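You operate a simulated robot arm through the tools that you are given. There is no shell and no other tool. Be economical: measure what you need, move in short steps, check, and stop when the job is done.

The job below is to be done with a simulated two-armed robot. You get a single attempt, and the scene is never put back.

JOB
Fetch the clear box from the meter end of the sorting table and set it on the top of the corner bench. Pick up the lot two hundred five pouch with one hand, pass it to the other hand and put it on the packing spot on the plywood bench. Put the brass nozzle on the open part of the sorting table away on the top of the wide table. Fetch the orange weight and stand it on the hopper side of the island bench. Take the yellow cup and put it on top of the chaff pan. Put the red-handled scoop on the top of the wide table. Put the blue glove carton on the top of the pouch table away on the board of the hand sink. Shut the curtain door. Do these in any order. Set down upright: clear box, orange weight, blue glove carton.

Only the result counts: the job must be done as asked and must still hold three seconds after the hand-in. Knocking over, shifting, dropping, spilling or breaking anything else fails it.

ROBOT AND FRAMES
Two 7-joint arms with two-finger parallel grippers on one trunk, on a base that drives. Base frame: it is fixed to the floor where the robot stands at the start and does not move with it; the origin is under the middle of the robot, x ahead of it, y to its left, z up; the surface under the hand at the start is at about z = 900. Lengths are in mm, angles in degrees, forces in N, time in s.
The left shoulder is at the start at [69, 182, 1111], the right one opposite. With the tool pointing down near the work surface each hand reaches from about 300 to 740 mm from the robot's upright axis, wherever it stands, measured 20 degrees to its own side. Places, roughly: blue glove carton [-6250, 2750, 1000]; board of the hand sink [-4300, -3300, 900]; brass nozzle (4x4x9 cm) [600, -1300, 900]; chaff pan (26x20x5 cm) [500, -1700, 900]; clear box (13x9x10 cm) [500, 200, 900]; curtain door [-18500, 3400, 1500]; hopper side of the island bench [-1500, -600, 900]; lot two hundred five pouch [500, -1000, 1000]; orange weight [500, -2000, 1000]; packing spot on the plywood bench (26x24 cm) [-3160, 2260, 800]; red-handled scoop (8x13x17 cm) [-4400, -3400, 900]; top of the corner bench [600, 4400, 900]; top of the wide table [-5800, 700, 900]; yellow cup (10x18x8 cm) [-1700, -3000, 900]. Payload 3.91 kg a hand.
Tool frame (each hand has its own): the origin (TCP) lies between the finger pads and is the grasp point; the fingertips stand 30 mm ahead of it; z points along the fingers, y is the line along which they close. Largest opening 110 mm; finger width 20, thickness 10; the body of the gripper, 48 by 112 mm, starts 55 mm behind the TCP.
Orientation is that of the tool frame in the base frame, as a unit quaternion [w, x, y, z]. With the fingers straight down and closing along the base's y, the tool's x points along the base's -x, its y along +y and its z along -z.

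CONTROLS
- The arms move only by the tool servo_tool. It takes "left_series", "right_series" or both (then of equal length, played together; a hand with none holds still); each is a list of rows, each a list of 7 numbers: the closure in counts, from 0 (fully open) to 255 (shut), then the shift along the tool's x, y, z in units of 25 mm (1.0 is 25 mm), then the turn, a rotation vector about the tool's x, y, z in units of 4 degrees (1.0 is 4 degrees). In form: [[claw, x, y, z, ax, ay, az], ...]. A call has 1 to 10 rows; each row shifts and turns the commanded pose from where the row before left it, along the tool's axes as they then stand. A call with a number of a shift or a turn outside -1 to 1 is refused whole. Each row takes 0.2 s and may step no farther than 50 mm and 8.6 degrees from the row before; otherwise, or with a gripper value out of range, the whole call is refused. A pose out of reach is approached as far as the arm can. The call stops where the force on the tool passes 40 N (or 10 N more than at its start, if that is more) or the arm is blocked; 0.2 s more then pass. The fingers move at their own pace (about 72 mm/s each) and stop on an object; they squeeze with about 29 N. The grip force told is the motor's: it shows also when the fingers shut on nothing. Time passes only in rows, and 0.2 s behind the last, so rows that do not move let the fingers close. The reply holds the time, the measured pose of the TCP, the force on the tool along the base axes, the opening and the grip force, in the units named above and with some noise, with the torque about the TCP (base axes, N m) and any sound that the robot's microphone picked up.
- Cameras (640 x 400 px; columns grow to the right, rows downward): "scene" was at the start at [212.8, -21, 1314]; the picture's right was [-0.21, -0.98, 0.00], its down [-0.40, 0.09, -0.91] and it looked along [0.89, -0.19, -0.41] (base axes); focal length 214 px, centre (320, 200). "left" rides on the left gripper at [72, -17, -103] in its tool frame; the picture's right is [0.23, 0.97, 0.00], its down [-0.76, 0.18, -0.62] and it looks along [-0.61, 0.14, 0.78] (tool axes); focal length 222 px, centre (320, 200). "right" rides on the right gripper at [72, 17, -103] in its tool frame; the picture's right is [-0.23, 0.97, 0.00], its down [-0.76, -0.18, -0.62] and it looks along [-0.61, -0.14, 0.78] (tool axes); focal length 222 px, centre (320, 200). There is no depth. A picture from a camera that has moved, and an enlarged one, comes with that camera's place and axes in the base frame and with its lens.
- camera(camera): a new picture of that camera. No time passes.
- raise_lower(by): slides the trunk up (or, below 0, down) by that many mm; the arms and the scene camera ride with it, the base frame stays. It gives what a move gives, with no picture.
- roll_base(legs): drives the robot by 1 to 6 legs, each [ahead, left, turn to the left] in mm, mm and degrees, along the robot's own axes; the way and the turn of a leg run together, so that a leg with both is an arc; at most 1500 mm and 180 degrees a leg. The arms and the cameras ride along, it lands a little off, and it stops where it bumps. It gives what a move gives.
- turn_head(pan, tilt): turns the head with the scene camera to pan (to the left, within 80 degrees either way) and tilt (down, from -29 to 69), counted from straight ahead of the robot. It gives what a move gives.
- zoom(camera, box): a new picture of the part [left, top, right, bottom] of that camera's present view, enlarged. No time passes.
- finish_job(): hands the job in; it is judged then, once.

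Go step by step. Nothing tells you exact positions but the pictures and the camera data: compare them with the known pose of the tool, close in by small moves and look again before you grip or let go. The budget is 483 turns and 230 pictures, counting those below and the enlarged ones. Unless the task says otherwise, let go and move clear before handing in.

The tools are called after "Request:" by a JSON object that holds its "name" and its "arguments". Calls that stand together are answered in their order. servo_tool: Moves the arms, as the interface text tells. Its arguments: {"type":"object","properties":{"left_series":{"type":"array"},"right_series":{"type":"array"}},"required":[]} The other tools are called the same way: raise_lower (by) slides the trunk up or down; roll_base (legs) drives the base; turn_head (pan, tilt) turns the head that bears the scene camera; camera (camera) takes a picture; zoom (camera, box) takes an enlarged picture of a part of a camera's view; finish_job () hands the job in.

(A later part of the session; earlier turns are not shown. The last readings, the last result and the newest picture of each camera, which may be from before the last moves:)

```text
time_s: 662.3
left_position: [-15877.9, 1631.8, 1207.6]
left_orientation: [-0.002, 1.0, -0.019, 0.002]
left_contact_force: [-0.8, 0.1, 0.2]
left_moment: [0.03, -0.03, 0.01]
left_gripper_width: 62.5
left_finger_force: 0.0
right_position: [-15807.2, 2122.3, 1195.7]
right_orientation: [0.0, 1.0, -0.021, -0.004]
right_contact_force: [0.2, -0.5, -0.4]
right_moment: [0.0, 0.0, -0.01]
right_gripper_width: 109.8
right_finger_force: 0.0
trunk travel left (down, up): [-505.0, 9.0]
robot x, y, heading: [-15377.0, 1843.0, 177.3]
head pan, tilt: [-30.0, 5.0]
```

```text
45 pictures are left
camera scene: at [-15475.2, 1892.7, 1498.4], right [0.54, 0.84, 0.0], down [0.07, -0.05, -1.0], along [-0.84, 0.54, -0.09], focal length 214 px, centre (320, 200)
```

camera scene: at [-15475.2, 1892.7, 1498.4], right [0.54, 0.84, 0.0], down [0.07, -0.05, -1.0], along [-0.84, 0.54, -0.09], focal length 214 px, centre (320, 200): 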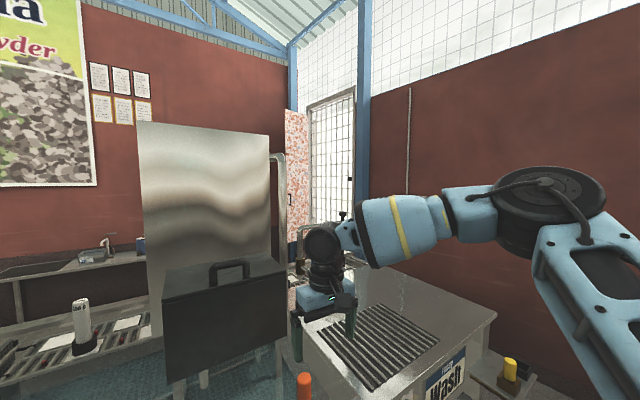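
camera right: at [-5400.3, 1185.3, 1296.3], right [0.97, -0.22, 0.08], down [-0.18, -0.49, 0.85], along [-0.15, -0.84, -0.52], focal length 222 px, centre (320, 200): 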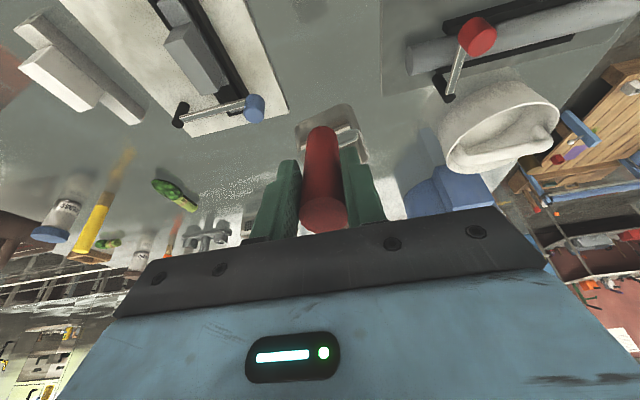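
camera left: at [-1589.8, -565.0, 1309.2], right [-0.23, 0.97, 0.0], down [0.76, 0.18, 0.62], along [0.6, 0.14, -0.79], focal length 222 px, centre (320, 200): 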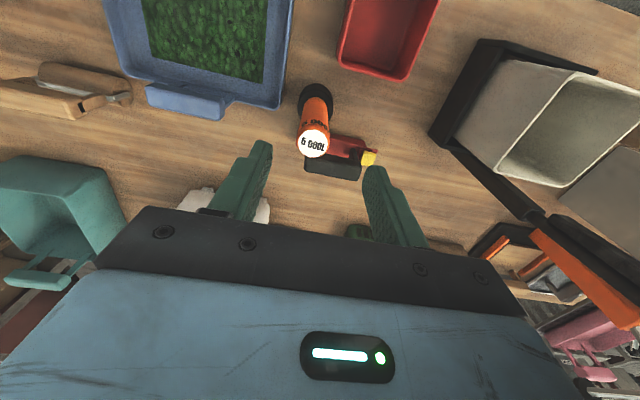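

I bumped something low near the "Wash" table. I back off and look at the floor layout.

Request:
{"name": "roll_base", "arguments": {"legs": [[-350, 250, 2.5]]}}

Request:
{"name": "turn_head", "arguments": {"pan": -15, "tilt": 25}}

Request:
{"name": "camera", "arguments": {"camera": "scene"}}

```text
time_s: 665.1
left_position: [-15523.2, 1348.1, 1206.1]
left_orientation: [-0.005, 1.0, 0.005, 0.003]
left_contact_force: [0.0, 0.3, -0.3]
left_moment: [-0.01, 0.01, -0.01]
left_gripper_width: 62.6
left_finger_force: 0.1
right_position: [-15477.3, 1840.3, 1195.6]
right_orientation: [0.0, 1.0, 0.001, -0.005]
right_contact_force: [-0.8, -0.4, 0.6]
right_moment: [-0.02, -0.02, -0.02]
right_gripper_width: 109.9
right_finger_force: 0.0
trunk travel left (down, up): [-505.0, 9.0]
robot x, y, heading: [-15030.7, 1586.7, -179.8]
head pan, tilt: [-30.0, 5.0]
```

```text
time_s: 665.9
left_position: [-15523.4, 1347.6, 1206.8]
left_orientation: [-0.003, 1.0, 0.004, 0.003]
left_contact_force: [0.8, 0.1, -0.4]
left_moment: [0.02, 0.0, -0.05]
left_gripper_width: 62.6
left_finger_force: 0.1
right_position: [-15474.9, 1840.4, 1196.1]
right_orientation: [-0.001, 1.0, 0.0, -0.005]
right_contact_force: [0.4, 1.2, -0.3]
right_moment: [-0.03, -0.02, -0.04]
right_gripper_width: 110.0
right_finger_force: 0.0
trunk travel left (down, up): [-505.0, 9.0]
robot x, y, heading: [-15023.9, 1580.7, -179.6]
head pan, tilt: [-15.0, 25.0]
```

```text
44 pictures are left
camera scene: at [-15142.4, 1605.3, 1466.0], right [0.26, 0.97, 0.0], down [0.41, -0.11, -0.91], along [-0.88, 0.23, -0.42], focal length 214 px, centre (320, 200)
```

scene: 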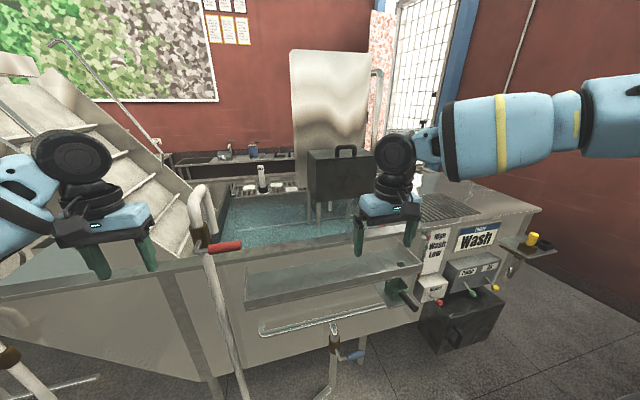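

A large washing machine blocks the way; the door is behind it. I look to the left for a way around.

Request:
{"name": "turn_head", "arguments": {"pan": 35, "tilt": 12}}

Request:
{"name": "camera", "arguments": {"camera": "scene"}}

Request:
{"name": "turn_head", "arguments": {"pan": -60, "tilt": 25}}

Request:
{"name": "camera", "arguments": {"camera": "scene"}}

```text
time_s: 667.1
left_position: [-15523.3, 1348.9, 1206.4]
left_orientation: [-0.004, 1.0, 0.005, 0.002]
left_contact_force: [0.0, -0.2, 0.3]
left_moment: [-0.01, 0.01, 0.0]
left_gripper_width: 62.5
left_finger_force: 0.0
right_position: [-15474.9, 1840.2, 1195.1]
right_orientation: [0.0, 1.0, 0.001, -0.005]
right_contact_force: [-0.4, -0.4, -0.4]
right_moment: [0.01, 0.01, -0.02]
right_gripper_width: 109.8
right_finger_force: 0.1
trunk travel left (down, up): [-505.0, 9.0]
robot x, y, heading: [-15028.1, 1586.8, -180.3]
head pan, tilt: [35.0, 12.0]
```

```text
43 pictures are left
camera scene: at [-15129.8, 1527.9, 1487.0], right [-0.57, 0.82, 0.0], down [0.17, 0.12, -0.98], along [-0.8, -0.56, -0.21], focal length 214 px, centre (320, 200)
```

scene: 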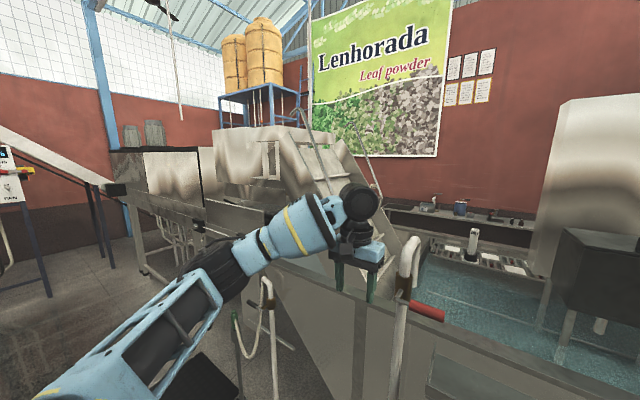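

```text
time_s: 668.8
left_position: [-15523.3, 1348.6, 1205.5]
left_orientation: [-0.004, 1.0, 0.004, 0.003]
left_contact_force: [-0.3, 0.4, 0.3]
left_moment: [0.01, -0.01, -0.01]
left_gripper_width: 62.5
left_finger_force: 0.0
right_position: [-15476.2, 1839.8, 1196.0]
right_orientation: [-0.001, 1.0, 0.001, -0.004]
right_contact_force: [0.1, -0.5, -0.3]
right_moment: [-0.01, 0.0, -0.01]
right_gripper_width: 109.9
right_finger_force: 0.0
trunk travel left (down, up): [-505.0, 9.0]
robot x, y, heading: [-15028.9, 1582.1, -180.0]
head pan, tilt: [-60.0, 25.0]
```

```text
42 pictures are left
camera scene: at [-15099.7, 1661.1, 1465.9], right [0.86, 0.5, 0.0], down [0.21, -0.37, -0.91], along [-0.46, 0.78, -0.42], focal length 214 px, centre (320, 200)
```

scene: 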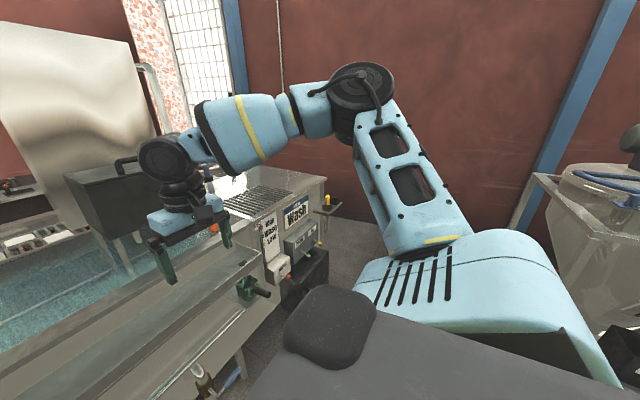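

There is a passage on the right between the machine's end (y≈3060) and the wall (y≈4270). I strafe right along x≈−15230.

Request:
{"name": "roll_base", "arguments": {"legs": [[180, -100, 0], [0, -1050, 0]]}}

Request:
{"name": "turn_head", "arguments": {"pan": -35, "tilt": 20}}

Request:
{"name": "camera", "arguments": {"camera": "scene"}}

```text
time_s: 679.5
left_position: [-15719.9, 2470.1, 1207.4]
left_orientation: [-0.003, 1.0, 0.029, 0.002]
left_contact_force: [-0.1, -0.2, 0.3]
left_moment: [-0.02, 0.0, 0.02]
left_gripper_width: 62.6
left_finger_force: 0.1
right_position: [-15695.7, 2964.7, 1195.9]
right_orientation: [0.0, 1.0, 0.026, -0.004]
right_contact_force: [0.5, 0.0, -0.1]
right_moment: [0.01, -0.01, -0.02]
right_gripper_width: 110.1
right_finger_force: 0.2
trunk travel left (down, up): [-505.0, 9.0]
robot x, y, heading: [-15239.3, 2731.9, -177.0]
head pan, tilt: [-60.0, 25.0]
```

```text
time_s: 680.4
left_position: [-15720.1, 2470.1, 1207.0]
left_orientation: [-0.004, 1.0, 0.028, 0.003]
left_contact_force: [0.0, 0.7, -0.1]
left_moment: [-0.02, 0.01, -0.04]
left_gripper_width: 62.5
left_finger_force: 0.1
right_position: [-15696.3, 2965.0, 1196.0]
right_orientation: [0.001, 1.0, 0.025, -0.004]
right_contact_force: [0.2, 0.6, -0.2]
right_moment: [0.02, -0.02, 0.03]
right_gripper_width: 109.9
right_finger_force: 0.0
trunk travel left (down, up): [-505.0, 9.0]
robot x, y, heading: [-15241.0, 2728.8, -177.3]
head pan, tilt: [-35.0, 20.0]
```

```text
41 pictures are left
camera scene: at [-15341.7, 2776.5, 1474.0], right [0.53, 0.85, 0.0], down [0.29, -0.18, -0.94], along [-0.8, 0.5, -0.34], focal length 214 px, centre (320, 200)
```

scene: 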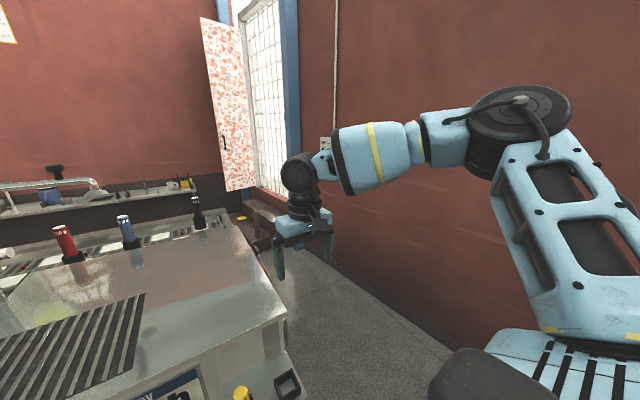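

The patterned leaf with a black handle is visible; the passage runs between the machine end (y≈2960) and the wall (y≈4020). I line up at y≈3390 and go forward partway.

Request:
{"name": "roll_base", "arguments": {"legs": [[0, -630, -2.8]]}}

Request:
{"name": "turn_head", "arguments": {"pan": 0, "tilt": 25}}

Request:
{"name": "camera", "arguments": {"camera": "scene"}}

```text
time_s: 686.3
left_position: [-15750.3, 3106.9, 1207.1]
left_orientation: [-0.003, 1.0, 0.009, 0.003]
left_contact_force: [0.2, 0.1, 0.1]
left_moment: [0.05, 0.0, 0.0]
left_gripper_width: 62.5
left_finger_force: 0.0
right_position: [-15706.5, 3599.2, 1196.2]
right_orientation: [0.0, 1.0, 0.006, -0.004]
right_contact_force: [0.0, -0.4, 0.4]
right_moment: [-0.04, -0.02, 0.0]
right_gripper_width: 110.0
right_finger_force: 0.0
trunk travel left (down, up): [-505.0, 9.0]
robot x, y, heading: [-15257.2, 3345.9, -179.3]
head pan, tilt: [-35.0, 20.0]
```

```text
time_s: 687.3
left_position: [-15748.6, 3106.0, 1206.1]
left_orientation: [-0.003, 1.0, 0.009, 0.002]
left_contact_force: [0.5, -0.5, 0.5]
left_moment: [0.03, 0.0, 0.0]
left_gripper_width: 62.6
left_finger_force: 0.1
right_position: [-15706.7, 3600.1, 1195.7]
right_orientation: [0.0, 1.0, 0.005, -0.005]
right_contact_force: [-0.5, 0.5, -0.4]
right_moment: [0.0, -0.03, 0.04]
right_gripper_width: 109.8
right_finger_force: 0.1
trunk travel left (down, up): [-505.0, 9.0]
robot x, y, heading: [-15258.2, 3348.9, -179.5]
head pan, tilt: [0.0, 25.0]
```

```text
40 pictures are left
camera scene: at [-15374.1, 3344.2, 1465.9], right [-0.01, 1.0, 0.0], down [0.42, 0.0, -0.91], along [-0.91, -0.01, -0.42], focal length 214 px, centre (320, 200)
```

scene: 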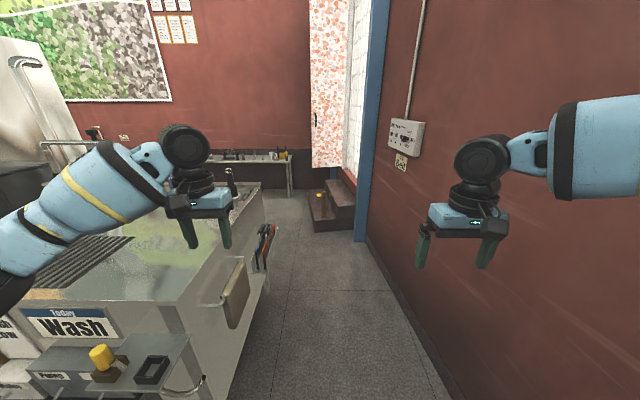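

The passage is clear ahead: steps lead up to the door at x≈−17600…, and the leaf stands roughly perpendicular to the wall (free edge ≈[−18494,3197], hinge ≈[−18589,3669]). I'd rather straighten the right arm to narrow my width, then check its elbow.

Request:
{"name": "servo_tool", "arguments": {"right_series": [[255, -0.6, 0.3, 0.3, 0, 0, 0], [255, -0.6, 0.3, 0.3, 0, 0, 0], [255, -0.6, 0.3, 0.3, 0, 0, 0], [255, -0.6, 0.3, 0.3, 0, 0, 0], [255, -0.6, 0.3, 0.3, 0, 0, 0]]}}

Request:
{"name": "turn_head", "arguments": {"pan": -60, "tilt": 25}}

Request:
{"name": "camera", "arguments": {"camera": "scene"}}

```text
time_s: 688.5
left_position: [-15749.6, 3106.2, 1206.7]
left_orientation: [-0.003, 1.0, 0.009, 0.003]
left_contact_force: [0.0, 0.4, -0.4]
left_moment: [0.03, 0.0, -0.02]
left_gripper_width: 62.9
left_finger_force: 0.0
right_position: [-15782.8, 3564.3, 1160.5]
right_orientation: [0.0, 1.0, 0.005, -0.004]
right_contact_force: [0.3, 0.3, -0.2]
right_moment: [-0.02, -0.02, 0.03]
right_gripper_width: 0.0
right_finger_force: 29.2
trunk travel left (down, up): [-505.0, 9.0]
robot x, y, heading: [-15258.1, 3349.2, -179.4]
head pan, tilt: [0.0, 25.0]
```

```text
time_s: 689.8
left_position: [-15749.2, 3106.6, 1207.0]
left_orientation: [-0.004, 1.0, 0.009, 0.003]
left_contact_force: [0.4, -0.6, -0.2]
left_moment: [-0.04, 0.0, -0.02]
left_gripper_width: 62.6
left_finger_force: 0.0
right_position: [-15779.7, 3564.4, 1162.0]
right_orientation: [0.0, 1.0, 0.005, -0.004]
right_contact_force: [0.0, 0.4, -0.8]
right_moment: [0.0, -0.02, 0.0]
right_gripper_width: 0.2
right_finger_force: 29.7
trunk travel left (down, up): [-505.0, 9.0]
robot x, y, heading: [-15256.8, 3349.2, -179.4]
head pan, tilt: [-60.0, 25.0]
```

```text
39 pictures are left
camera scene: at [-15329.0, 3424.4, 1465.9], right [0.86, 0.51, 0.0], down [0.22, -0.36, -0.91], along [-0.46, 0.78, -0.42], focal length 214 px, centre (320, 200)
```

scene: 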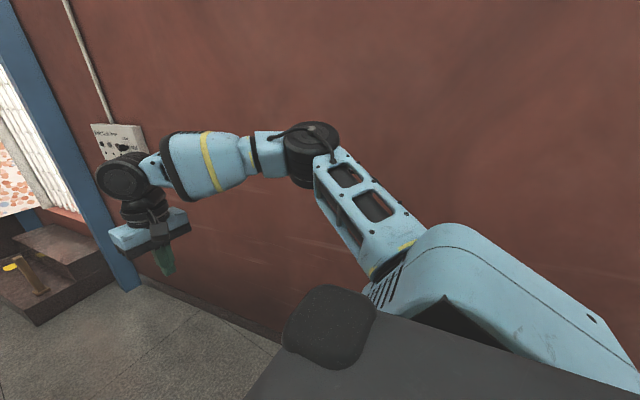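

Elbow clearance to the wall is adequate. I shift 50 mm right and go forward in two checked legs.

Request:
{"name": "roll_base", "arguments": {"legs": [[100, -45, -0.5], [700, 0, 0]]}}

```text
time_s: 694.5
left_position: [-16570.0, 3152.4, 1207.5]
left_orientation: [-0.003, 1.0, 0.005, 0.003]
left_contact_force: [0.1, -0.6, 0.4]
left_moment: [0.0, -0.01, 0.01]
left_gripper_width: 62.5
left_finger_force: 0.1
right_position: [-16600.4, 3609.7, 1161.6]
right_orientation: [0.001, 1.0, 0.002, -0.004]
right_contact_force: [-0.1, -1.2, 0.2]
right_moment: [-0.01, 0.01, 0.0]
right_gripper_width: 0.3
right_finger_force: 29.0
trunk travel left (down, up): [-505.0, 9.0]
robot x, y, heading: [-16077.6, 3391.0, -179.8]
head pan, tilt: [-60.0, 25.0]
```

Request:
{"name": "roll_base", "arguments": {"legs": [[850, 0, 0]]}}

Request:
{"name": "turn_head", "arguments": {"pan": 0, "tilt": 20}}

Request:
{"name": "camera", "arguments": {"camera": "scene"}}

Request:
{"name": "turn_head", "arguments": {"pan": 50, "tilt": 25}}

Request:
{"name": "camera", "arguments": {"camera": "scene"}}

```text
time_s: 699.0
left_position: [-17395.5, 3146.8, 1207.5]
left_orientation: [-0.003, 1.0, 0.007, 0.003]
left_contact_force: [0.5, -0.8, 0.0]
left_moment: [0.0, 0.0, -0.01]
left_gripper_width: 62.8
left_finger_force: 0.1
right_position: [-17424.7, 3603.5, 1162.5]
right_orientation: [0.0, 1.0, 0.004, -0.004]
right_contact_force: [-0.4, -0.1, -0.3]
right_moment: [-0.01, 0.02, 0.01]
right_gripper_width: 0.0
right_finger_force: 29.3
trunk travel left (down, up): [-505.0, 9.0]
robot x, y, heading: [-16901.9, 3388.0, -179.2]
head pan, tilt: [-60.0, 25.0]
```

```text
time_s: 700.2
left_position: [-17396.2, 3148.1, 1207.4]
left_orientation: [-0.003, 1.0, 0.007, 0.003]
left_contact_force: [0.7, 0.1, -0.2]
left_moment: [0.02, -0.03, -0.03]
left_gripper_width: 62.9
left_finger_force: 0.1
right_position: [-17425.6, 3605.7, 1161.6]
right_orientation: [0.0, 1.0, 0.004, -0.003]
right_contact_force: [-0.5, -0.2, 0.3]
right_moment: [0.0, 0.01, -0.03]
right_gripper_width: 0.0
right_finger_force: 29.3
trunk travel left (down, up): [-505.0, 9.0]
robot x, y, heading: [-16900.1, 3387.9, -179.4]
head pan, tilt: [0.0, 20.0]
```

```text
38 pictures are left
camera scene: at [-17020.2, 3383.0, 1474.0], right [-0.01, 1.0, 0.0], down [0.34, 0.0, -0.94], along [-0.94, -0.01, -0.34], focal length 214 px, centre (320, 200)
```

scene: 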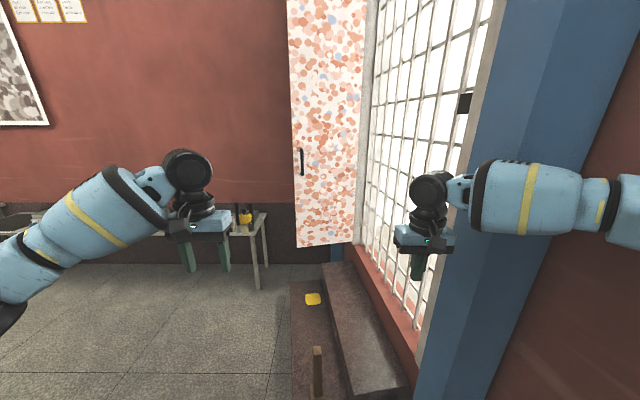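

```text
time_s: 701.4
left_position: [-17395.6, 3147.8, 1206.6]
left_orientation: [-0.003, 1.0, 0.007, 0.003]
left_contact_force: [-0.4, -1.0, -0.1]
left_moment: [0.03, 0.03, 0.02]
left_gripper_width: 62.5
left_finger_force: 0.1
right_position: [-17423.8, 3603.3, 1162.8]
right_orientation: [0.0, 1.0, 0.003, -0.005]
right_contact_force: [0.4, -0.1, -0.4]
right_moment: [0.0, -0.01, -0.01]
right_gripper_width: 0.0
right_finger_force: 28.9
trunk travel left (down, up): [-505.0, 9.0]
robot x, y, heading: [-16900.5, 3383.8, -179.9]
head pan, tilt: [50.0, 25.0]
```

```text
37 pictures are left
camera scene: at [-16985.9, 3312.6, 1465.9], right [-0.77, 0.64, 0.0], down [0.27, 0.33, -0.91], along [-0.58, -0.7, -0.42], focal length 214 px, centre (320, 200)
```

scene: 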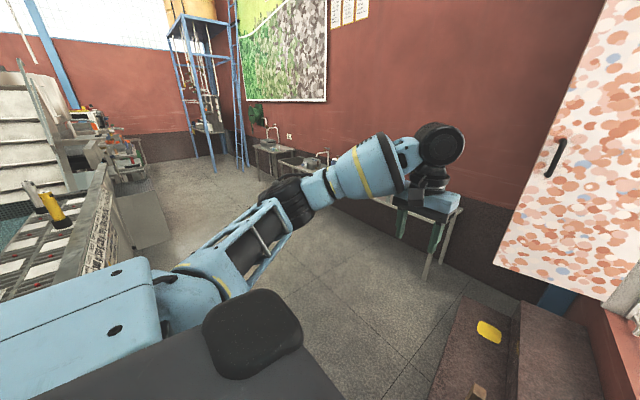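

I can see the leaf close up now. I zoom on it to understand its construction and handle before choosing how to shut it.

Request:
{"name": "turn_head", "arguments": {"pan": -5, "tilt": 5}}

Request:
{"name": "camera", "arguments": {"camera": "scene"}}

Request:
{"name": "zoom", "arguments": {"camera": "scene", "box": [240, 60, 480, 300]}}

```text
time_s: 702.7
left_position: [-17396.4, 3147.8, 1206.9]
left_orientation: [-0.003, 1.0, 0.007, 0.002]
left_contact_force: [0.4, -0.3, -0.3]
left_moment: [-0.03, -0.02, -0.02]
left_gripper_width: 62.6
left_finger_force: 0.2
right_position: [-17425.6, 3604.4, 1161.6]
right_orientation: [0.0, 1.0, 0.003, -0.005]
right_contact_force: [-0.3, 0.3, 0.6]
right_moment: [0.02, 0.01, 0.0]
right_gripper_width: 0.2
right_finger_force: 28.5
trunk travel left (down, up): [-505.0, 9.0]
robot x, y, heading: [-16902.9, 3384.4, -179.3]
head pan, tilt: [-5.0, 5.0]
```

```text
36 pictures are left
camera scene: at [-17018.6, 3390.8, 1498.3], right [0.08, 1.0, 0.0], down [0.09, -0.01, -1.0], along [-0.99, 0.08, -0.09], focal length 214 px, centre (320, 200)
```

scene: 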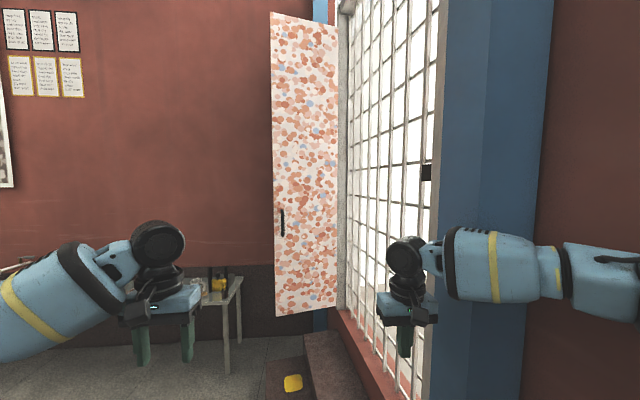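

```text
1.67 times, centred on (360, 180) of scene
camera zoom: at [-17018.6, 3390.8, 1498.3], right [0.08, 1.0, 0.0], down [0.09, -0.01, -1.0], along [-0.99, 0.08, -0.09], focal length 358 px, centre (253, 233)
```

zoom: 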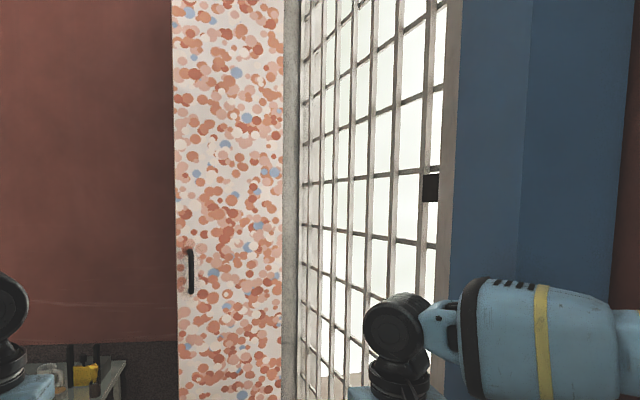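

The leaf (about 0.47 m wide, hinged at the left jamb) stands ~85° open, and must swing toward +x to shut. I'll go to the floor south of the steps, face north, and push it shut from its west side with the left hand.

Request:
{"name": "roll_base", "arguments": {"legs": [[250, 0, -0.7], [0, 790, 0], [0, 0, -90], [0, 800, 0]]}}

Request:
{"name": "turn_head", "arguments": {"pan": 15, "tilt": 20}}

Request:
{"name": "camera", "arguments": {"camera": "scene"}}

```text
time_s: 703.9
left_position: [-17479.7, 3153.7, 1210.9]
left_orientation: [-0.004, 1.0, -0.001, -0.002]
left_contact_force: [0.5, -0.3, 0.7]
left_moment: [-0.01, 0.03, 0.0]
left_gripper_width: 62.7
left_finger_force: 0.1
right_position: [-17495.6, 3607.0, 1162.2]
right_orientation: [-0.002, 1.0, 0.005, 0.001]
right_contact_force: [0.0, 0.2, 0.1]
right_moment: [0.03, -0.03, 0.01]
right_gripper_width: 0.0
right_finger_force: 28.9
trunk travel left (down, up): [-505.0, 9.0]
robot x, y, heading: [-16997.3, 3383.4, 179.2]
head pan, tilt: [-5.0, 5.0]
stopped in leg 1: the robot was blocked; the commanded pose is now the measured one
```

```text
time_s: 704.7
left_position: [-17479.7, 3153.8, 1212.0]
left_orientation: [-0.004, 1.0, 0.0, -0.004]
left_contact_force: [0.4, -0.3, 0.4]
left_moment: [-0.03, 0.04, -0.01]
left_gripper_width: 62.6
left_finger_force: 0.0
right_position: [-17496.3, 3607.6, 1161.3]
right_orientation: [-0.001, 1.0, 0.006, 0.0]
right_contact_force: [0.0, -0.3, 0.5]
right_moment: [0.0, 0.02, 0.0]
right_gripper_width: 0.0
right_finger_force: 28.8
trunk travel left (down, up): [-505.0, 9.0]
robot x, y, heading: [-16996.7, 3384.4, 179.7]
head pan, tilt: [15.0, 20.0]
```

```text
34 pictures are left
camera scene: at [-17094.8, 3359.3, 1475.5], right [-0.25, 0.97, 0.0], down [0.32, 0.09, -0.94], along [-0.91, -0.24, -0.33], focal length 214 px, centre (320, 200)
```

scene: 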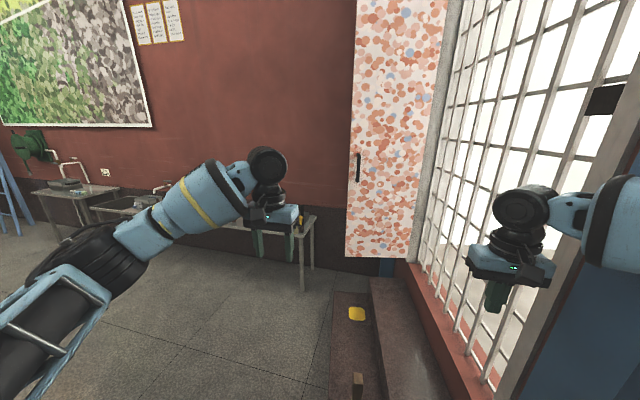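

Likely the right arm touched the pillar. I back 120 mm, then slide left away from the wall before continuing.

Request:
{"name": "roll_base", "arguments": {"legs": [[-110, 0, 0], [0, 250, 0], [200, 200, 0], [0, 350, 0], [0, 0, -90], [0, 600, 0]]}}

Request:
{"name": "turn_head", "arguments": {"pan": 20, "tilt": 20}}

Request:
{"name": "camera", "arguments": {"camera": "scene"}}

```text
time_s: 722.5
left_position: [-17927.2, 3053.2, 1205.6]
left_orientation: [-0.001, 0.721, -0.693, 0.005]
left_contact_force: [0.1, 0.3, 0.2]
left_moment: [-0.02, 0.03, 0.05]
left_gripper_width: 62.8
left_finger_force: 0.1
right_position: [-17473.7, 3088.2, 1153.5]
right_orientation: [0.004, 0.724, -0.689, 0.007]
right_contact_force: [0.8, 0.5, -0.8]
right_moment: [0.01, -0.01, 0.0]
right_gripper_width: 0.0
right_finger_force: 28.7
trunk travel left (down, up): [-505.0, 9.0]
robot x, y, heading: [-17674.4, 2562.6, 91.7]
head pan, tilt: [15.0, 20.0]
```

```text
time_s: 723.1
left_position: [-17927.0, 3053.6, 1206.5]
left_orientation: [-0.001, 0.721, -0.693, 0.005]
left_contact_force: [0.4, -0.2, -0.7]
left_moment: [0.03, 0.02, 0.01]
left_gripper_width: 62.2
left_finger_force: 0.1
right_position: [-17475.0, 3088.2, 1154.0]
right_orientation: [0.004, 0.724, -0.69, 0.007]
right_contact_force: [-0.2, 0.1, 0.4]
right_moment: [0.01, -0.01, 0.01]
right_gripper_width: 0.1
right_finger_force: 29.1
trunk travel left (down, up): [-505.0, 9.0]
robot x, y, heading: [-17676.1, 2565.6, 92.1]
head pan, tilt: [20.0, 20.0]
```

```text
33 pictures are left
camera scene: at [-17713.8, 2674.8, 1474.0], right [0.93, 0.37, 0.0], down [0.13, -0.32, -0.94], along [-0.35, 0.87, -0.34], focal length 214 px, centre (320, 200)
```

scene: 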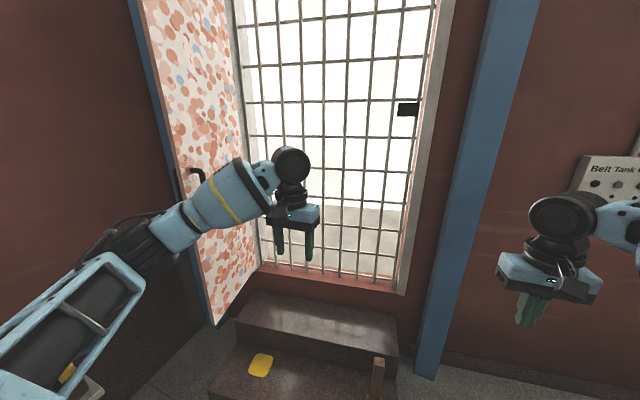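

Good view: the leaf's free edge is at ≈[−18489,3195], hinge ≈[−18530,3622]. I turn the left hand to point forward (closed fingers) so it can act as a pushing rod.

Request:
{"name": "servo_tool", "arguments": {"left_series": [[255, 0, 0, 0, 0, -1, 0], [255, 0, 0, 0, 0, -1, 0], [255, 0, 0, 0, 0, -1, 0], [255, 0, 0, 0, 0, -1, 0], [255, 0, 0, 0, 0, -1, 0], [255, 0, 0, 0, 0, -1, 0], [255, 0, 0, 0, 0, -1, 0], [255, 0, 0, 0, 0, -1, 0], [255, 0, 0, 0, 0, -1, 0], [255, 0, 0, 0, 0, -1, 0]]}}

Request:
{"name": "servo_tool", "arguments": {"left_series": [[255, 0, 0, 0, 0, -1, 0], [255, 0, 0, 0, 0, -1, 0], [255, 0, 0, 0, 0, -1, 0], [255, 0, 0, 0, 0, -1, 0], [255, 0, 0, 0, 0, -1, 0], [255, 0, 0, 0, 0, -1, 0], [255, 0, 0, 0, 0, -1, 0], [255, 0, 0, 0, 0, -1, 0], [255, 0, 0, 0, 0, -1, 0], [255, 0, 0, 0, 0, -1, 0]]}}

Request:
{"name": "roll_base", "arguments": {"legs": [[0, 480, -2]]}}

Request:
{"name": "camera", "arguments": {"camera": "scene"}}

```text
time_s: 725.3
left_position: [-17927.7, 3053.8, 1205.8]
left_orientation: [-0.237, 0.679, -0.651, -0.243]
left_contact_force: [-0.8, -0.8, -0.4]
left_moment: [-0.01, 0.01, -0.01]
left_gripper_width: 0.2
left_finger_force: 29.4
right_position: [-17474.5, 3088.5, 1152.9]
right_orientation: [0.004, 0.725, -0.689, 0.007]
right_contact_force: [-0.6, -0.9, 0.0]
right_moment: [0.02, -0.01, 0.0]
right_gripper_width: 0.0
right_finger_force: 28.9
trunk travel left (down, up): [-505.0, 9.0]
robot x, y, heading: [-17674.5, 2568.6, 92.0]
head pan, tilt: [20.0, 20.0]
```

```text
time_s: 727.5
left_position: [-17927.4, 3053.5, 1208.1]
left_orientation: [-0.446, 0.555, -0.53, -0.461]
left_contact_force: [-0.3, 0.0, 0.0]
left_moment: [-0.02, 0.0, -0.01]
left_gripper_width: 0.3
left_finger_force: 28.7
right_position: [-17474.5, 3086.7, 1153.3]
right_orientation: [0.004, 0.725, -0.689, 0.008]
right_contact_force: [0.2, 0.1, 0.2]
right_moment: [-0.02, 0.01, 0.03]
right_gripper_width: 0.0
right_finger_force: 29.1
trunk travel left (down, up): [-505.0, 9.0]
robot x, y, heading: [-17676.7, 2569.9, 92.1]
head pan, tilt: [20.0, 20.0]
```

```text
time_s: 732.3
left_position: [-18383.7, 3060.0, 1207.5]
left_orientation: [0.457, -0.542, 0.543, 0.451]
left_contact_force: [1.1, 0.5, 0.2]
left_moment: [-0.02, 0.01, 0.0]
left_gripper_width: 0.1
left_finger_force: 28.5
right_position: [-17931.0, 3073.6, 1154.5]
right_orientation: [0.004, 0.708, -0.706, 0.007]
right_contact_force: [0.0, 0.1, -0.6]
right_moment: [0.01, -0.01, 0.0]
right_gripper_width: 0.0
right_finger_force: 29.0
trunk travel left (down, up): [-505.0, 9.0]
robot x, y, heading: [-18153.8, 2561.9, 89.4]
head pan, tilt: [20.0, 20.0]
```

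```text
32 pictures are left
camera scene: at [-18188.4, 2671.5, 1474.0], right [0.94, 0.33, 0.0], down [0.11, -0.32, -0.94], along [-0.31, 0.89, -0.34], focal length 214 px, centre (320, 200)
```

scene: 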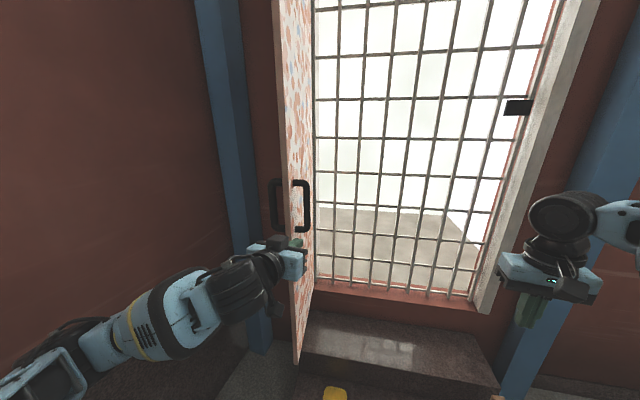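

The leaf is seen nearly edge-on with handles on both faces. I drive 100 mm ahead, move the left hand down to z≈1110 and west to x≈−18560, staying south of the leaf's edge.

Request:
{"name": "roll_base", "arguments": {"legs": [[80, 0, 0.5]]}}

Request:
{"name": "servo_tool", "arguments": {"left_series": [[255, 0.5, 0.9, -0.3, 0, 0, 0], [255, 0.5, 0.9, -0.3, 0, 0, 0], [255, 0.5, 0.9, 0, 0, 0, 0], [255, 0.5, 0.9, 0, 0, 0, 0], [255, 0.5, 0.9, 0, 0, 0, 0], [255, 0.5, 0.9, 0, 0, 0, 0], [255, 0.5, 0.9, 0, 0, 0, 0], [255, 0.3, 0.7, 0, 0, 0, 0]]}}

Request:
{"name": "camera", "arguments": {"camera": "scene"}}

```text
time_s: 733.3
left_position: [-18389.6, 3137.3, 1207.5]
left_orientation: [-0.454, 0.545, -0.54, -0.453]
left_contact_force: [0.5, -0.2, -0.3]
left_moment: [-0.03, 0.02, 0.03]
left_gripper_width: 0.0
left_finger_force: 28.7
right_position: [-17935.3, 3154.4, 1155.1]
right_orientation: [0.003, 0.712, -0.702, 0.006]
right_contact_force: [-0.4, 0.4, -0.4]
right_moment: [-0.01, -0.01, -0.03]
right_gripper_width: 0.0
right_finger_force: 28.9
trunk travel left (down, up): [-505.0, 9.0]
robot x, y, heading: [-18158.6, 2641.2, 89.8]
head pan, tilt: [20.0, 20.0]
```

```text
time_s: 735.1
left_position: [-18560.7, 3105.1, 1113.3]
left_orientation: [-0.454, 0.545, -0.541, -0.452]
left_contact_force: [-1.0, 0.5, 1.4]
left_moment: [-0.01, 0.03, 0.0]
left_gripper_width: 0.2
left_finger_force: 29.2
right_position: [-17936.1, 3154.7, 1154.2]
right_orientation: [0.004, 0.712, -0.702, 0.007]
right_contact_force: [-1.0, 1.4, -0.1]
right_moment: [0.01, 0.0, -0.03]
right_gripper_width: 0.0
right_finger_force: 28.9
trunk travel left (down, up): [-505.0, 9.0]
robot x, y, heading: [-18153.5, 2642.0, 89.8]
head pan, tilt: [20.0, 20.0]
```

```text
31 pictures are left
camera scene: at [-18189.1, 2751.5, 1474.0], right [0.94, 0.34, 0.0], down [0.12, -0.32, -0.94], along [-0.32, 0.88, -0.34], focal length 214 px, centre (320, 200)
```

scene: 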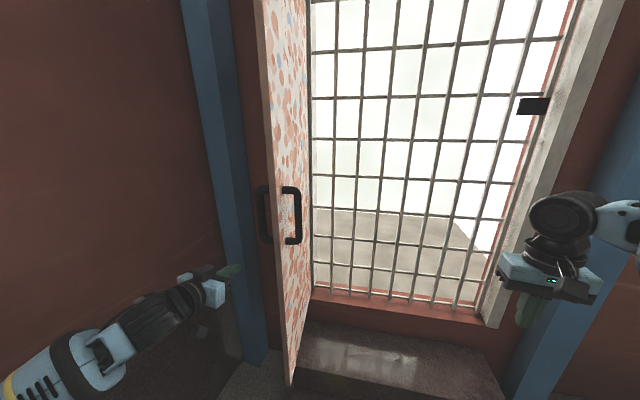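

The hand is west of the leaf. I extend it forward past the leaf's edge.

Request:
{"name": "servo_tool", "arguments": {"left_series": [[255, -0.17, 0, 0.97, 0, 0, 0], [255, -0.17, 0, 0.97, 0, 0, 0], [255, -0.17, 0, 0.97, 0, 0, 0], [255, -0.17, 0, 0.97, 0, 0, 0], [255, -0.17, 0, 0.97, 0, 0, 0], [255, -0.17, 0, 0.97, 0, 0, 0], [255, -0.17, 0, 0.97, 0, 0, 0]]}}

Request:
{"name": "camera", "arguments": {"camera": "scene"}}

```text
time_s: 736.8
left_position: [-18558.0, 3272.9, 1114.3]
left_orientation: [0.456, -0.542, 0.542, 0.452]
left_contact_force: [2.6, -26.8, -1.5]
left_moment: [1.6, 0.02, -0.38]
left_gripper_width: 0.1
left_finger_force: 29.0
right_position: [-17936.4, 3154.9, 1154.7]
right_orientation: [0.005, 0.712, -0.702, 0.005]
right_contact_force: [0.8, 0.7, 0.0]
right_moment: [-0.05, 0.03, -0.04]
right_gripper_width: 0.0
right_finger_force: 28.9
trunk travel left (down, up): [-505.0, 9.0]
robot x, y, heading: [-18154.4, 2647.0, 90.1]
head pan, tilt: [20.0, 20.0]
stopped in row 7 (left hand): the force on the tool passed its limit at 82 N (the readings are from after the stop); the commanded pose is now the measured one
```

```text
30 pictures are left
camera scene: at [-18188.8, 2750.2, 1474.2], right [0.94, 0.34, 0.0], down [0.12, -0.32, -0.94], along [-0.32, 0.88, -0.34], focal length 214 px, centre (320, 200)
```

scene: 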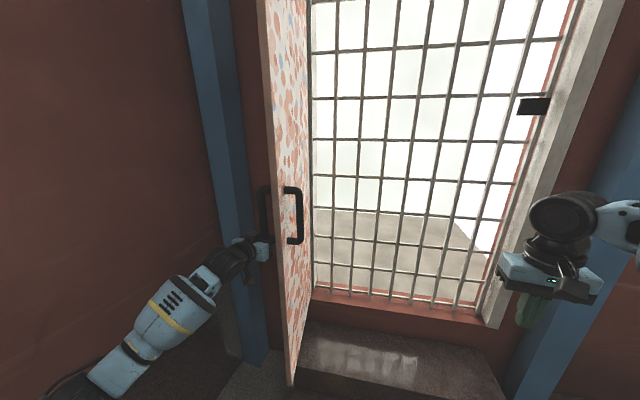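

The fingertip met the lower end of the west-side handle (z≥1125). I back up, go 95 mm lower, and extend again.

Request:
{"name": "servo_tool", "arguments": {"left_series": [[255, 0, 0.1, -0.8, 0, 0, 0], [255, 0, 0.1, -0.9, 0, 0, 0], [255, 0.95, 0, -0.2, 0, 0, 0], [255, 0.95, 0, -0.2, 0, 0, 0], [255, 0.95, 0, -0.2, 0, 0, 0], [255, 0.95, 0, 0, 0, 0, 0], [255, -0.17, 0, 0.97, 0, 0, 0], [255, -0.17, 0, 0.97, 0, 0, 0], [255, -0.17, 0, 0.97, 0, 0, 0]]}}

Request:
{"name": "camera", "arguments": {"camera": "scene"}}

```text
time_s: 738.8
left_position: [-18562.5, 3274.0, 1031.0]
left_orientation: [-0.455, 0.543, -0.543, -0.451]
left_contact_force: [0.1, 0.0, 0.0]
left_moment: [0.01, 0.01, 0.02]
left_gripper_width: 0.0
left_finger_force: 28.5
right_position: [-17935.7, 3156.8, 1153.6]
right_orientation: [0.004, 0.712, -0.702, 0.007]
right_contact_force: [0.4, 1.2, 0.1]
right_moment: [0.02, 0.02, 0.02]
right_gripper_width: 0.1
right_finger_force: 29.3
trunk travel left (down, up): [-505.0, 9.0]
robot x, y, heading: [-18158.0, 2642.9, 89.8]
head pan, tilt: [20.0, 20.0]
```

```text
29 pictures are left
camera scene: at [-18188.9, 2752.3, 1473.9], right [0.94, 0.34, 0.0], down [0.12, -0.32, -0.94], along [-0.32, 0.88, -0.34], focal length 214 px, centre (320, 200)
```

scene: 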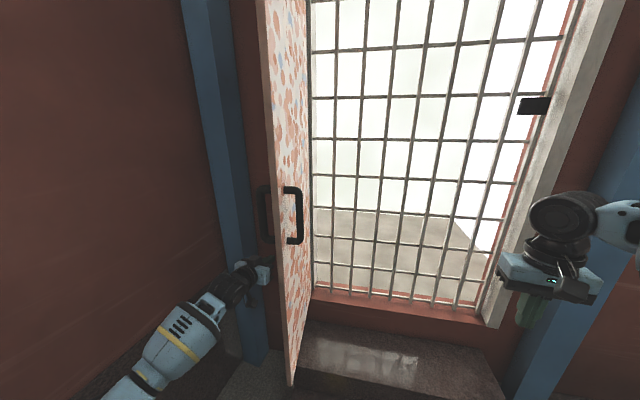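

Now I sweep the hand east to push the leaf.

Request:
{"name": "servo_tool", "arguments": {"left_series": [[255, 0, -0.8, 0, 0, 0, 0], [255, 0, -0.8, 0, 0, 0, 0], [255, 0, -0.8, 0, 0, 0, 0], [255, 0, -0.8, 0, 0, 0, 0], [255, 0, -0.8, 0, 0, 0, 0], [255, 0, -0.8, 0, 0, 0, 0], [255, 0, -0.8, 0, 0, 0, 0], [255, 0, -0.8, 0, 0, 0, 0], [255, 0, -0.8, 0, 0, 0, 0], [255, 0, -0.8, 0, 0, 0, 0]]}}

Request:
{"name": "camera", "arguments": {"camera": "scene"}}

```text
time_s: 741.0
left_position: [-18361.8, 3274.3, 1031.6]
left_orientation: [0.455, -0.543, 0.544, 0.451]
left_contact_force: [1.1, 0.2, 0.2]
left_moment: [0.03, 0.0, 0.02]
left_gripper_width: 0.0
left_finger_force: 28.7
right_position: [-17936.1, 3156.4, 1153.5]
right_orientation: [0.004, 0.712, -0.702, 0.005]
right_contact_force: [-0.5, -0.7, -0.7]
right_moment: [-0.01, 0.03, -0.01]
right_gripper_width: 0.0
right_finger_force: 29.1
trunk travel left (down, up): [-505.0, 9.0]
robot x, y, heading: [-18154.6, 2644.6, 89.7]
head pan, tilt: [20.0, 20.0]
```

```text
28 pictures are left
camera scene: at [-18188.2, 2751.6, 1474.0], right [0.94, 0.34, 0.0], down [0.12, -0.32, -0.94], along [-0.32, 0.88, -0.34], focal length 214 px, centre (320, 200)
```

scene: 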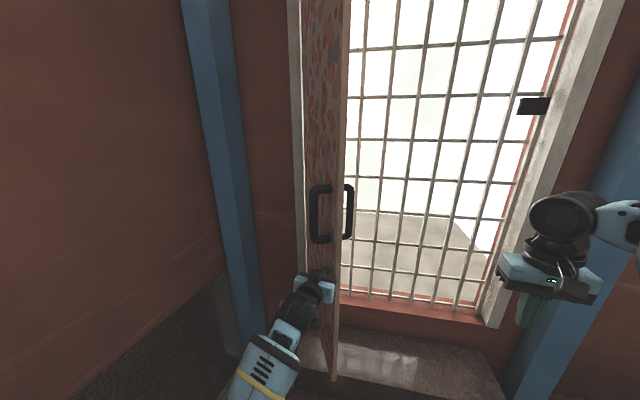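

The leaf follows. I continue the arc: right and forward.

Request:
{"name": "servo_tool", "arguments": {"left_series": [[255, -0.1, -0.9, 0.5, 0, 0, 0], [255, -0.1, -0.9, 0.55, 0, 0, 0], [255, -0.1, -0.9, 0.6, 0, 0, 0], [255, -0.12, -0.85, 0.7, 0, 0, 0], [255, -0.12, -0.8, 0.75, 0, 0, 0], [255, -0.14, -0.75, 0.8, 0, 0, 0], [255, -0.14, -0.7, 0.85, 0, 0, 0]]}}

Request:
{"name": "camera", "arguments": {"camera": "scene"}}

```text
time_s: 742.8
left_position: [-18273.8, 3399.9, 1015.9]
left_orientation: [-0.426, 0.546, -0.541, -0.477]
left_contact_force: [0.1, 0.2, -0.7]
left_moment: [0.01, -0.02, -0.01]
left_gripper_width: 0.1
left_finger_force: 29.3
right_position: [-17936.4, 3155.1, 1153.6]
right_orientation: [0.005, 0.712, -0.702, 0.006]
right_contact_force: [-0.3, -0.3, -0.7]
right_moment: [-0.02, 0.02, 0.0]
right_gripper_width: 0.0
right_finger_force: 29.8
trunk travel left (down, up): [-505.0, 9.0]
robot x, y, heading: [-18154.3, 2641.7, 89.7]
head pan, tilt: [20.0, 20.0]
stopped in row 7 (left hand): the arm was blocked; the commanded pose is now the measured one
```

```text
27 pictures are left
camera scene: at [-18189.3, 2751.3, 1474.0], right [0.94, 0.34, 0.0], down [0.12, -0.32, -0.94], along [-0.32, 0.88, -0.34], focal length 214 px, centre (320, 200)
```

scene: 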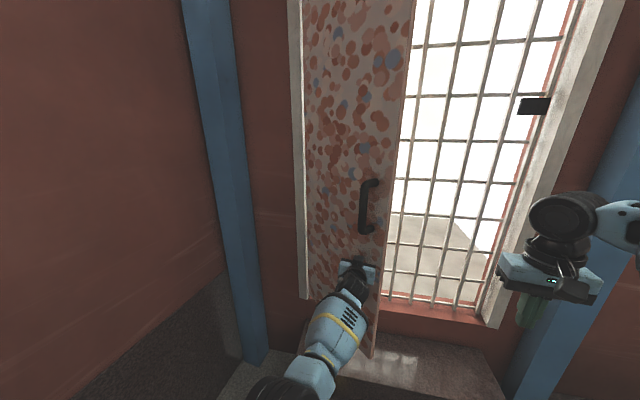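

The leaf is about half shut. The arm is extended, so I use the base: forward and right a little, with the hand pushing.

Request:
{"name": "roll_base", "arguments": {"legs": [[90, -80, 0]]}}

Request:
{"name": "camera", "arguments": {"camera": "scene"}}

```text
time_s: 744.1
left_position: [-18194.4, 3492.2, 1016.2]
left_orientation: [-0.425, 0.547, -0.541, -0.477]
left_contact_force: [-0.1, -0.5, -0.1]
left_moment: [-0.01, 0.02, 0.0]
left_gripper_width: 0.2
left_finger_force: 28.8
right_position: [-17856.5, 3246.5, 1155.3]
right_orientation: [0.004, 0.713, -0.702, 0.006]
right_contact_force: [0.1, -0.1, 0.7]
right_moment: [-0.02, -0.01, -0.03]
right_gripper_width: 0.3
right_finger_force: 28.7
trunk travel left (down, up): [-505.0, 9.0]
robot x, y, heading: [-18075.5, 2736.4, 89.9]
head pan, tilt: [20.0, 20.0]
```

```text
26 pictures are left
camera scene: at [-18109.2, 2843.3, 1474.1], right [0.94, 0.34, 0.0], down [0.12, -0.32, -0.94], along [-0.32, 0.88, -0.34], focal length 214 px, centre (320, 200)
```

scene: 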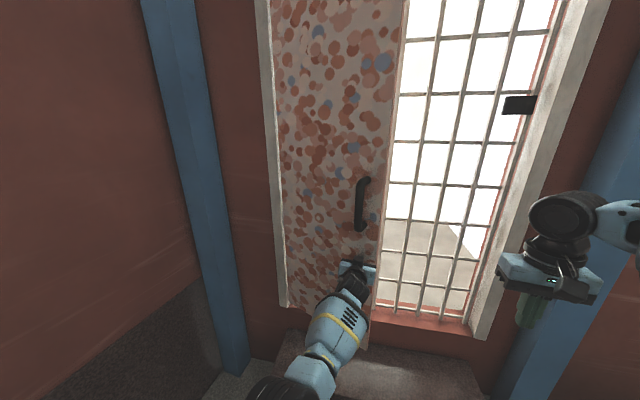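

Leaf is about two-thirds shut. To gain forward reach I lower the trunk 150 mm and bring the hand level with the shoulder, then move the base 40 mm closer.

Request:
{"name": "raise_lower", "arguments": {"by": -170}}

Request:
{"name": "servo_tool", "arguments": {"left_series": [[255, -0.9, 0, 0.1, 0, 0, 0], [255, -0.9, 0, 0.1, 0, 0, 0], [255, -0.9, 0, 0.1, 0, 0, 0], [255, -0.9, 0, 0.1, 0, 0, 0], [255, -0.9, 0, 0.1, 0, 0, 0], [255, -0.9, 0, 0.1, 0, 0, 0]]}}

Request:
{"name": "roll_base", "arguments": {"legs": [[50, -10, 0]]}}

Request:
{"name": "servo_tool", "arguments": {"left_series": [[255, -0.17, -0.4, 0.8, 0, 0, 0], [255, -0.17, -0.3, 0.8, 0, 0, 0], [255, -0.17, -0.2, 0.8, 0, 0, 0], [255, -0.17, 0, 0.8, 0, 0, 0], [255, -0.17, 0, 0.8, 0, 0, 0], [255, -0.17, 0, 0.8, 0, 0, 0]]}}

Request:
{"name": "camera", "arguments": {"camera": "scene"}}

```text
time_s: 746.1
left_position: [-18207.3, 3493.1, 840.9]
left_orientation: [-0.417, 0.545, -0.544, -0.484]
left_contact_force: [0.1, 0.1, -0.7]
left_moment: [-0.01, 0.02, 0.02]
left_gripper_width: 0.0
left_finger_force: 29.7
right_position: [-17855.8, 3248.3, 985.8]
right_orientation: [0.003, 0.713, -0.702, 0.007]
right_contact_force: [0.3, 0.1, -0.3]
right_moment: [0.0, -0.01, 0.03]
right_gripper_width: 0.0
right_finger_force: 29.1
trunk travel left (down, up): [-335.0, 179.0]
robot x, y, heading: [-18078.5, 2736.4, 89.9]
head pan, tilt: [20.0, 20.0]
```

```text
time_s: 747.5
left_position: [-18191.9, 3532.9, 973.7]
left_orientation: [-0.424, 0.547, -0.54, -0.479]
left_contact_force: [0.0, 0.5, -1.1]
left_moment: [0.02, -0.04, 0.04]
left_gripper_width: 0.1
left_finger_force: 29.3
right_position: [-17856.9, 3247.9, 984.3]
right_orientation: [0.004, 0.713, -0.701, 0.006]
right_contact_force: [-0.3, -0.1, 0.5]
right_moment: [0.0, 0.0, 0.0]
right_gripper_width: 0.0
right_finger_force: 29.1
trunk travel left (down, up): [-335.0, 179.0]
robot x, y, heading: [-18075.8, 2732.3, 89.8]
head pan, tilt: [20.0, 20.0]
```

```text
time_s: 748.4
left_position: [-18182.4, 3583.6, 972.6]
left_orientation: [-0.423, 0.547, -0.541, -0.479]
left_contact_force: [0.3, -0.7, 0.4]
left_moment: [0.01, 0.02, 0.0]
left_gripper_width: 0.0
left_finger_force: 29.0
right_position: [-17845.8, 3299.1, 983.2]
right_orientation: [0.004, 0.712, -0.702, 0.006]
right_contact_force: [-0.1, 0.6, -0.5]
right_moment: [0.01, -0.01, -0.01]
right_gripper_width: 0.0
right_finger_force: 29.0
trunk travel left (down, up): [-335.0, 179.0]
robot x, y, heading: [-18065.4, 2786.8, 90.1]
head pan, tilt: [20.0, 20.0]
```

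```text
time_s: 749.8
left_position: [-18163.4, 3663.9, 977.1]
left_orientation: [-0.425, 0.546, -0.539, -0.48]
left_contact_force: [-0.7, -0.5, 0.5]
left_moment: [0.02, -0.02, -0.01]
left_gripper_width: 0.0
left_finger_force: 28.8
left hand out of reach, approached as far as the arm can: row 5, 6
right_position: [-17847.0, 3297.6, 984.2]
right_orientation: [0.004, 0.713, -0.702, 0.007]
right_contact_force: [0.0, 0.6, 0.4]
right_moment: [-0.02, -0.03, 0.04]
right_gripper_width: 0.2
right_finger_force: 29.0
trunk travel left (down, up): [-335.0, 179.0]
robot x, y, heading: [-18065.4, 2787.3, 90.0]
head pan, tilt: [20.0, 20.0]
```

```text
25 pictures are left
camera scene: at [-18099.0, 3007.1, 1279.3], right [0.94, 0.34, 0.0], down [0.12, -0.32, -0.94], along [-0.32, 0.88, -0.34], focal length 214 px, centre (320, 200)
```

scene: 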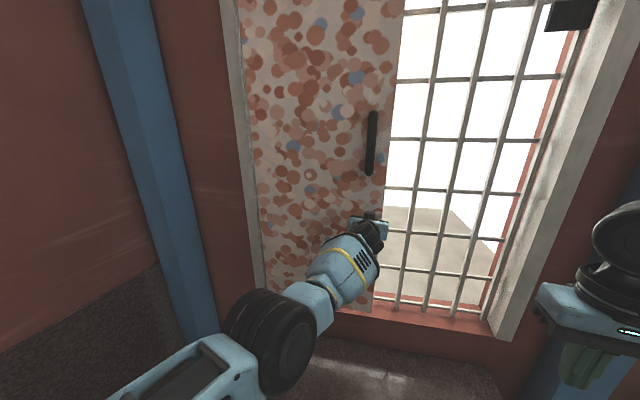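

The leaf looks almost shut. I press on with the base another 30 mm to feel the stop.

Request:
{"name": "roll_base", "arguments": {"legs": [[30, 0, 0]]}}

Request:
{"name": "servo_tool", "arguments": {"left_series": [[255, -0.1, 0, 0.5, 0, 0, 0], [255, -0.1, 0, 0.5, 0, 0, 0]]}}

Request:
{"name": "camera", "arguments": {"camera": "scene"}}

```text
time_s: 750.7
left_position: [-18163.0, 3682.1, 979.0]
left_orientation: [-0.42, 0.55, -0.538, -0.481]
left_contact_force: [-1.7, -31.2, 4.9]
left_moment: [0.26, 0.03, 0.39]
left_gripper_width: 0.0
left_finger_force: 29.4
right_position: [-17848.3, 3318.8, 984.8]
right_orientation: [0.005, 0.712, -0.702, 0.006]
right_contact_force: [-0.6, -0.6, -0.3]
right_moment: [0.0, -0.01, 0.0]
right_gripper_width: 0.0
right_finger_force: 28.8
trunk travel left (down, up): [-335.0, 179.0]
robot x, y, heading: [-18064.6, 2808.1, 89.9]
head pan, tilt: [20.0, 20.0]
stopped in leg 1: the force on the tool passed its limit at 402 N (the readings are from after the stop); the commanded pose is now the measured one
```

```text
time_s: 751.3
left_position: [-18163.4, 3681.8, 979.2]
left_orientation: [-0.421, 0.55, -0.539, -0.48]
left_contact_force: [-1.9, -34.9, 6.3]
left_moment: [0.29, 0.01, 0.42]
left_gripper_width: 0.0
left_finger_force: 29.1
left hand out of reach, approached as far as the arm can: row 1, 2
right_position: [-17847.1, 3319.2, 984.7]
right_orientation: [0.003, 0.713, -0.701, 0.005]
right_contact_force: [-0.3, 0.2, -0.3]
right_moment: [-0.03, -0.03, -0.03]
right_gripper_width: 0.0
right_finger_force: 28.8
trunk travel left (down, up): [-335.0, 179.0]
robot x, y, heading: [-18064.7, 2805.4, 90.3]
head pan, tilt: [20.0, 20.0]
```

```text
24 pictures are left
camera scene: at [-18099.9, 3025.0, 1280.2], right [0.94, 0.34, 0.0], down [0.12, -0.32, -0.94], along [-0.32, 0.88, -0.34], focal length 214 px, centre (320, 200)
```

scene: 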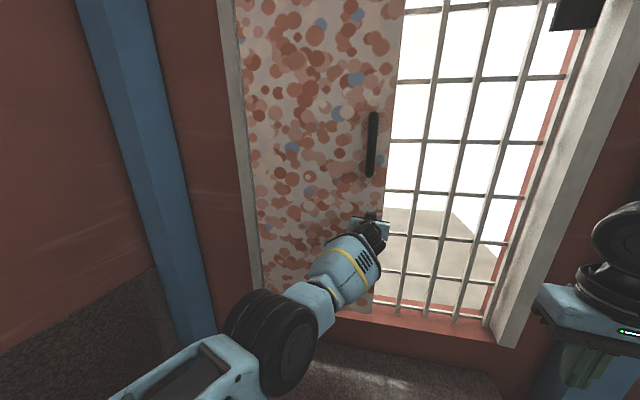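

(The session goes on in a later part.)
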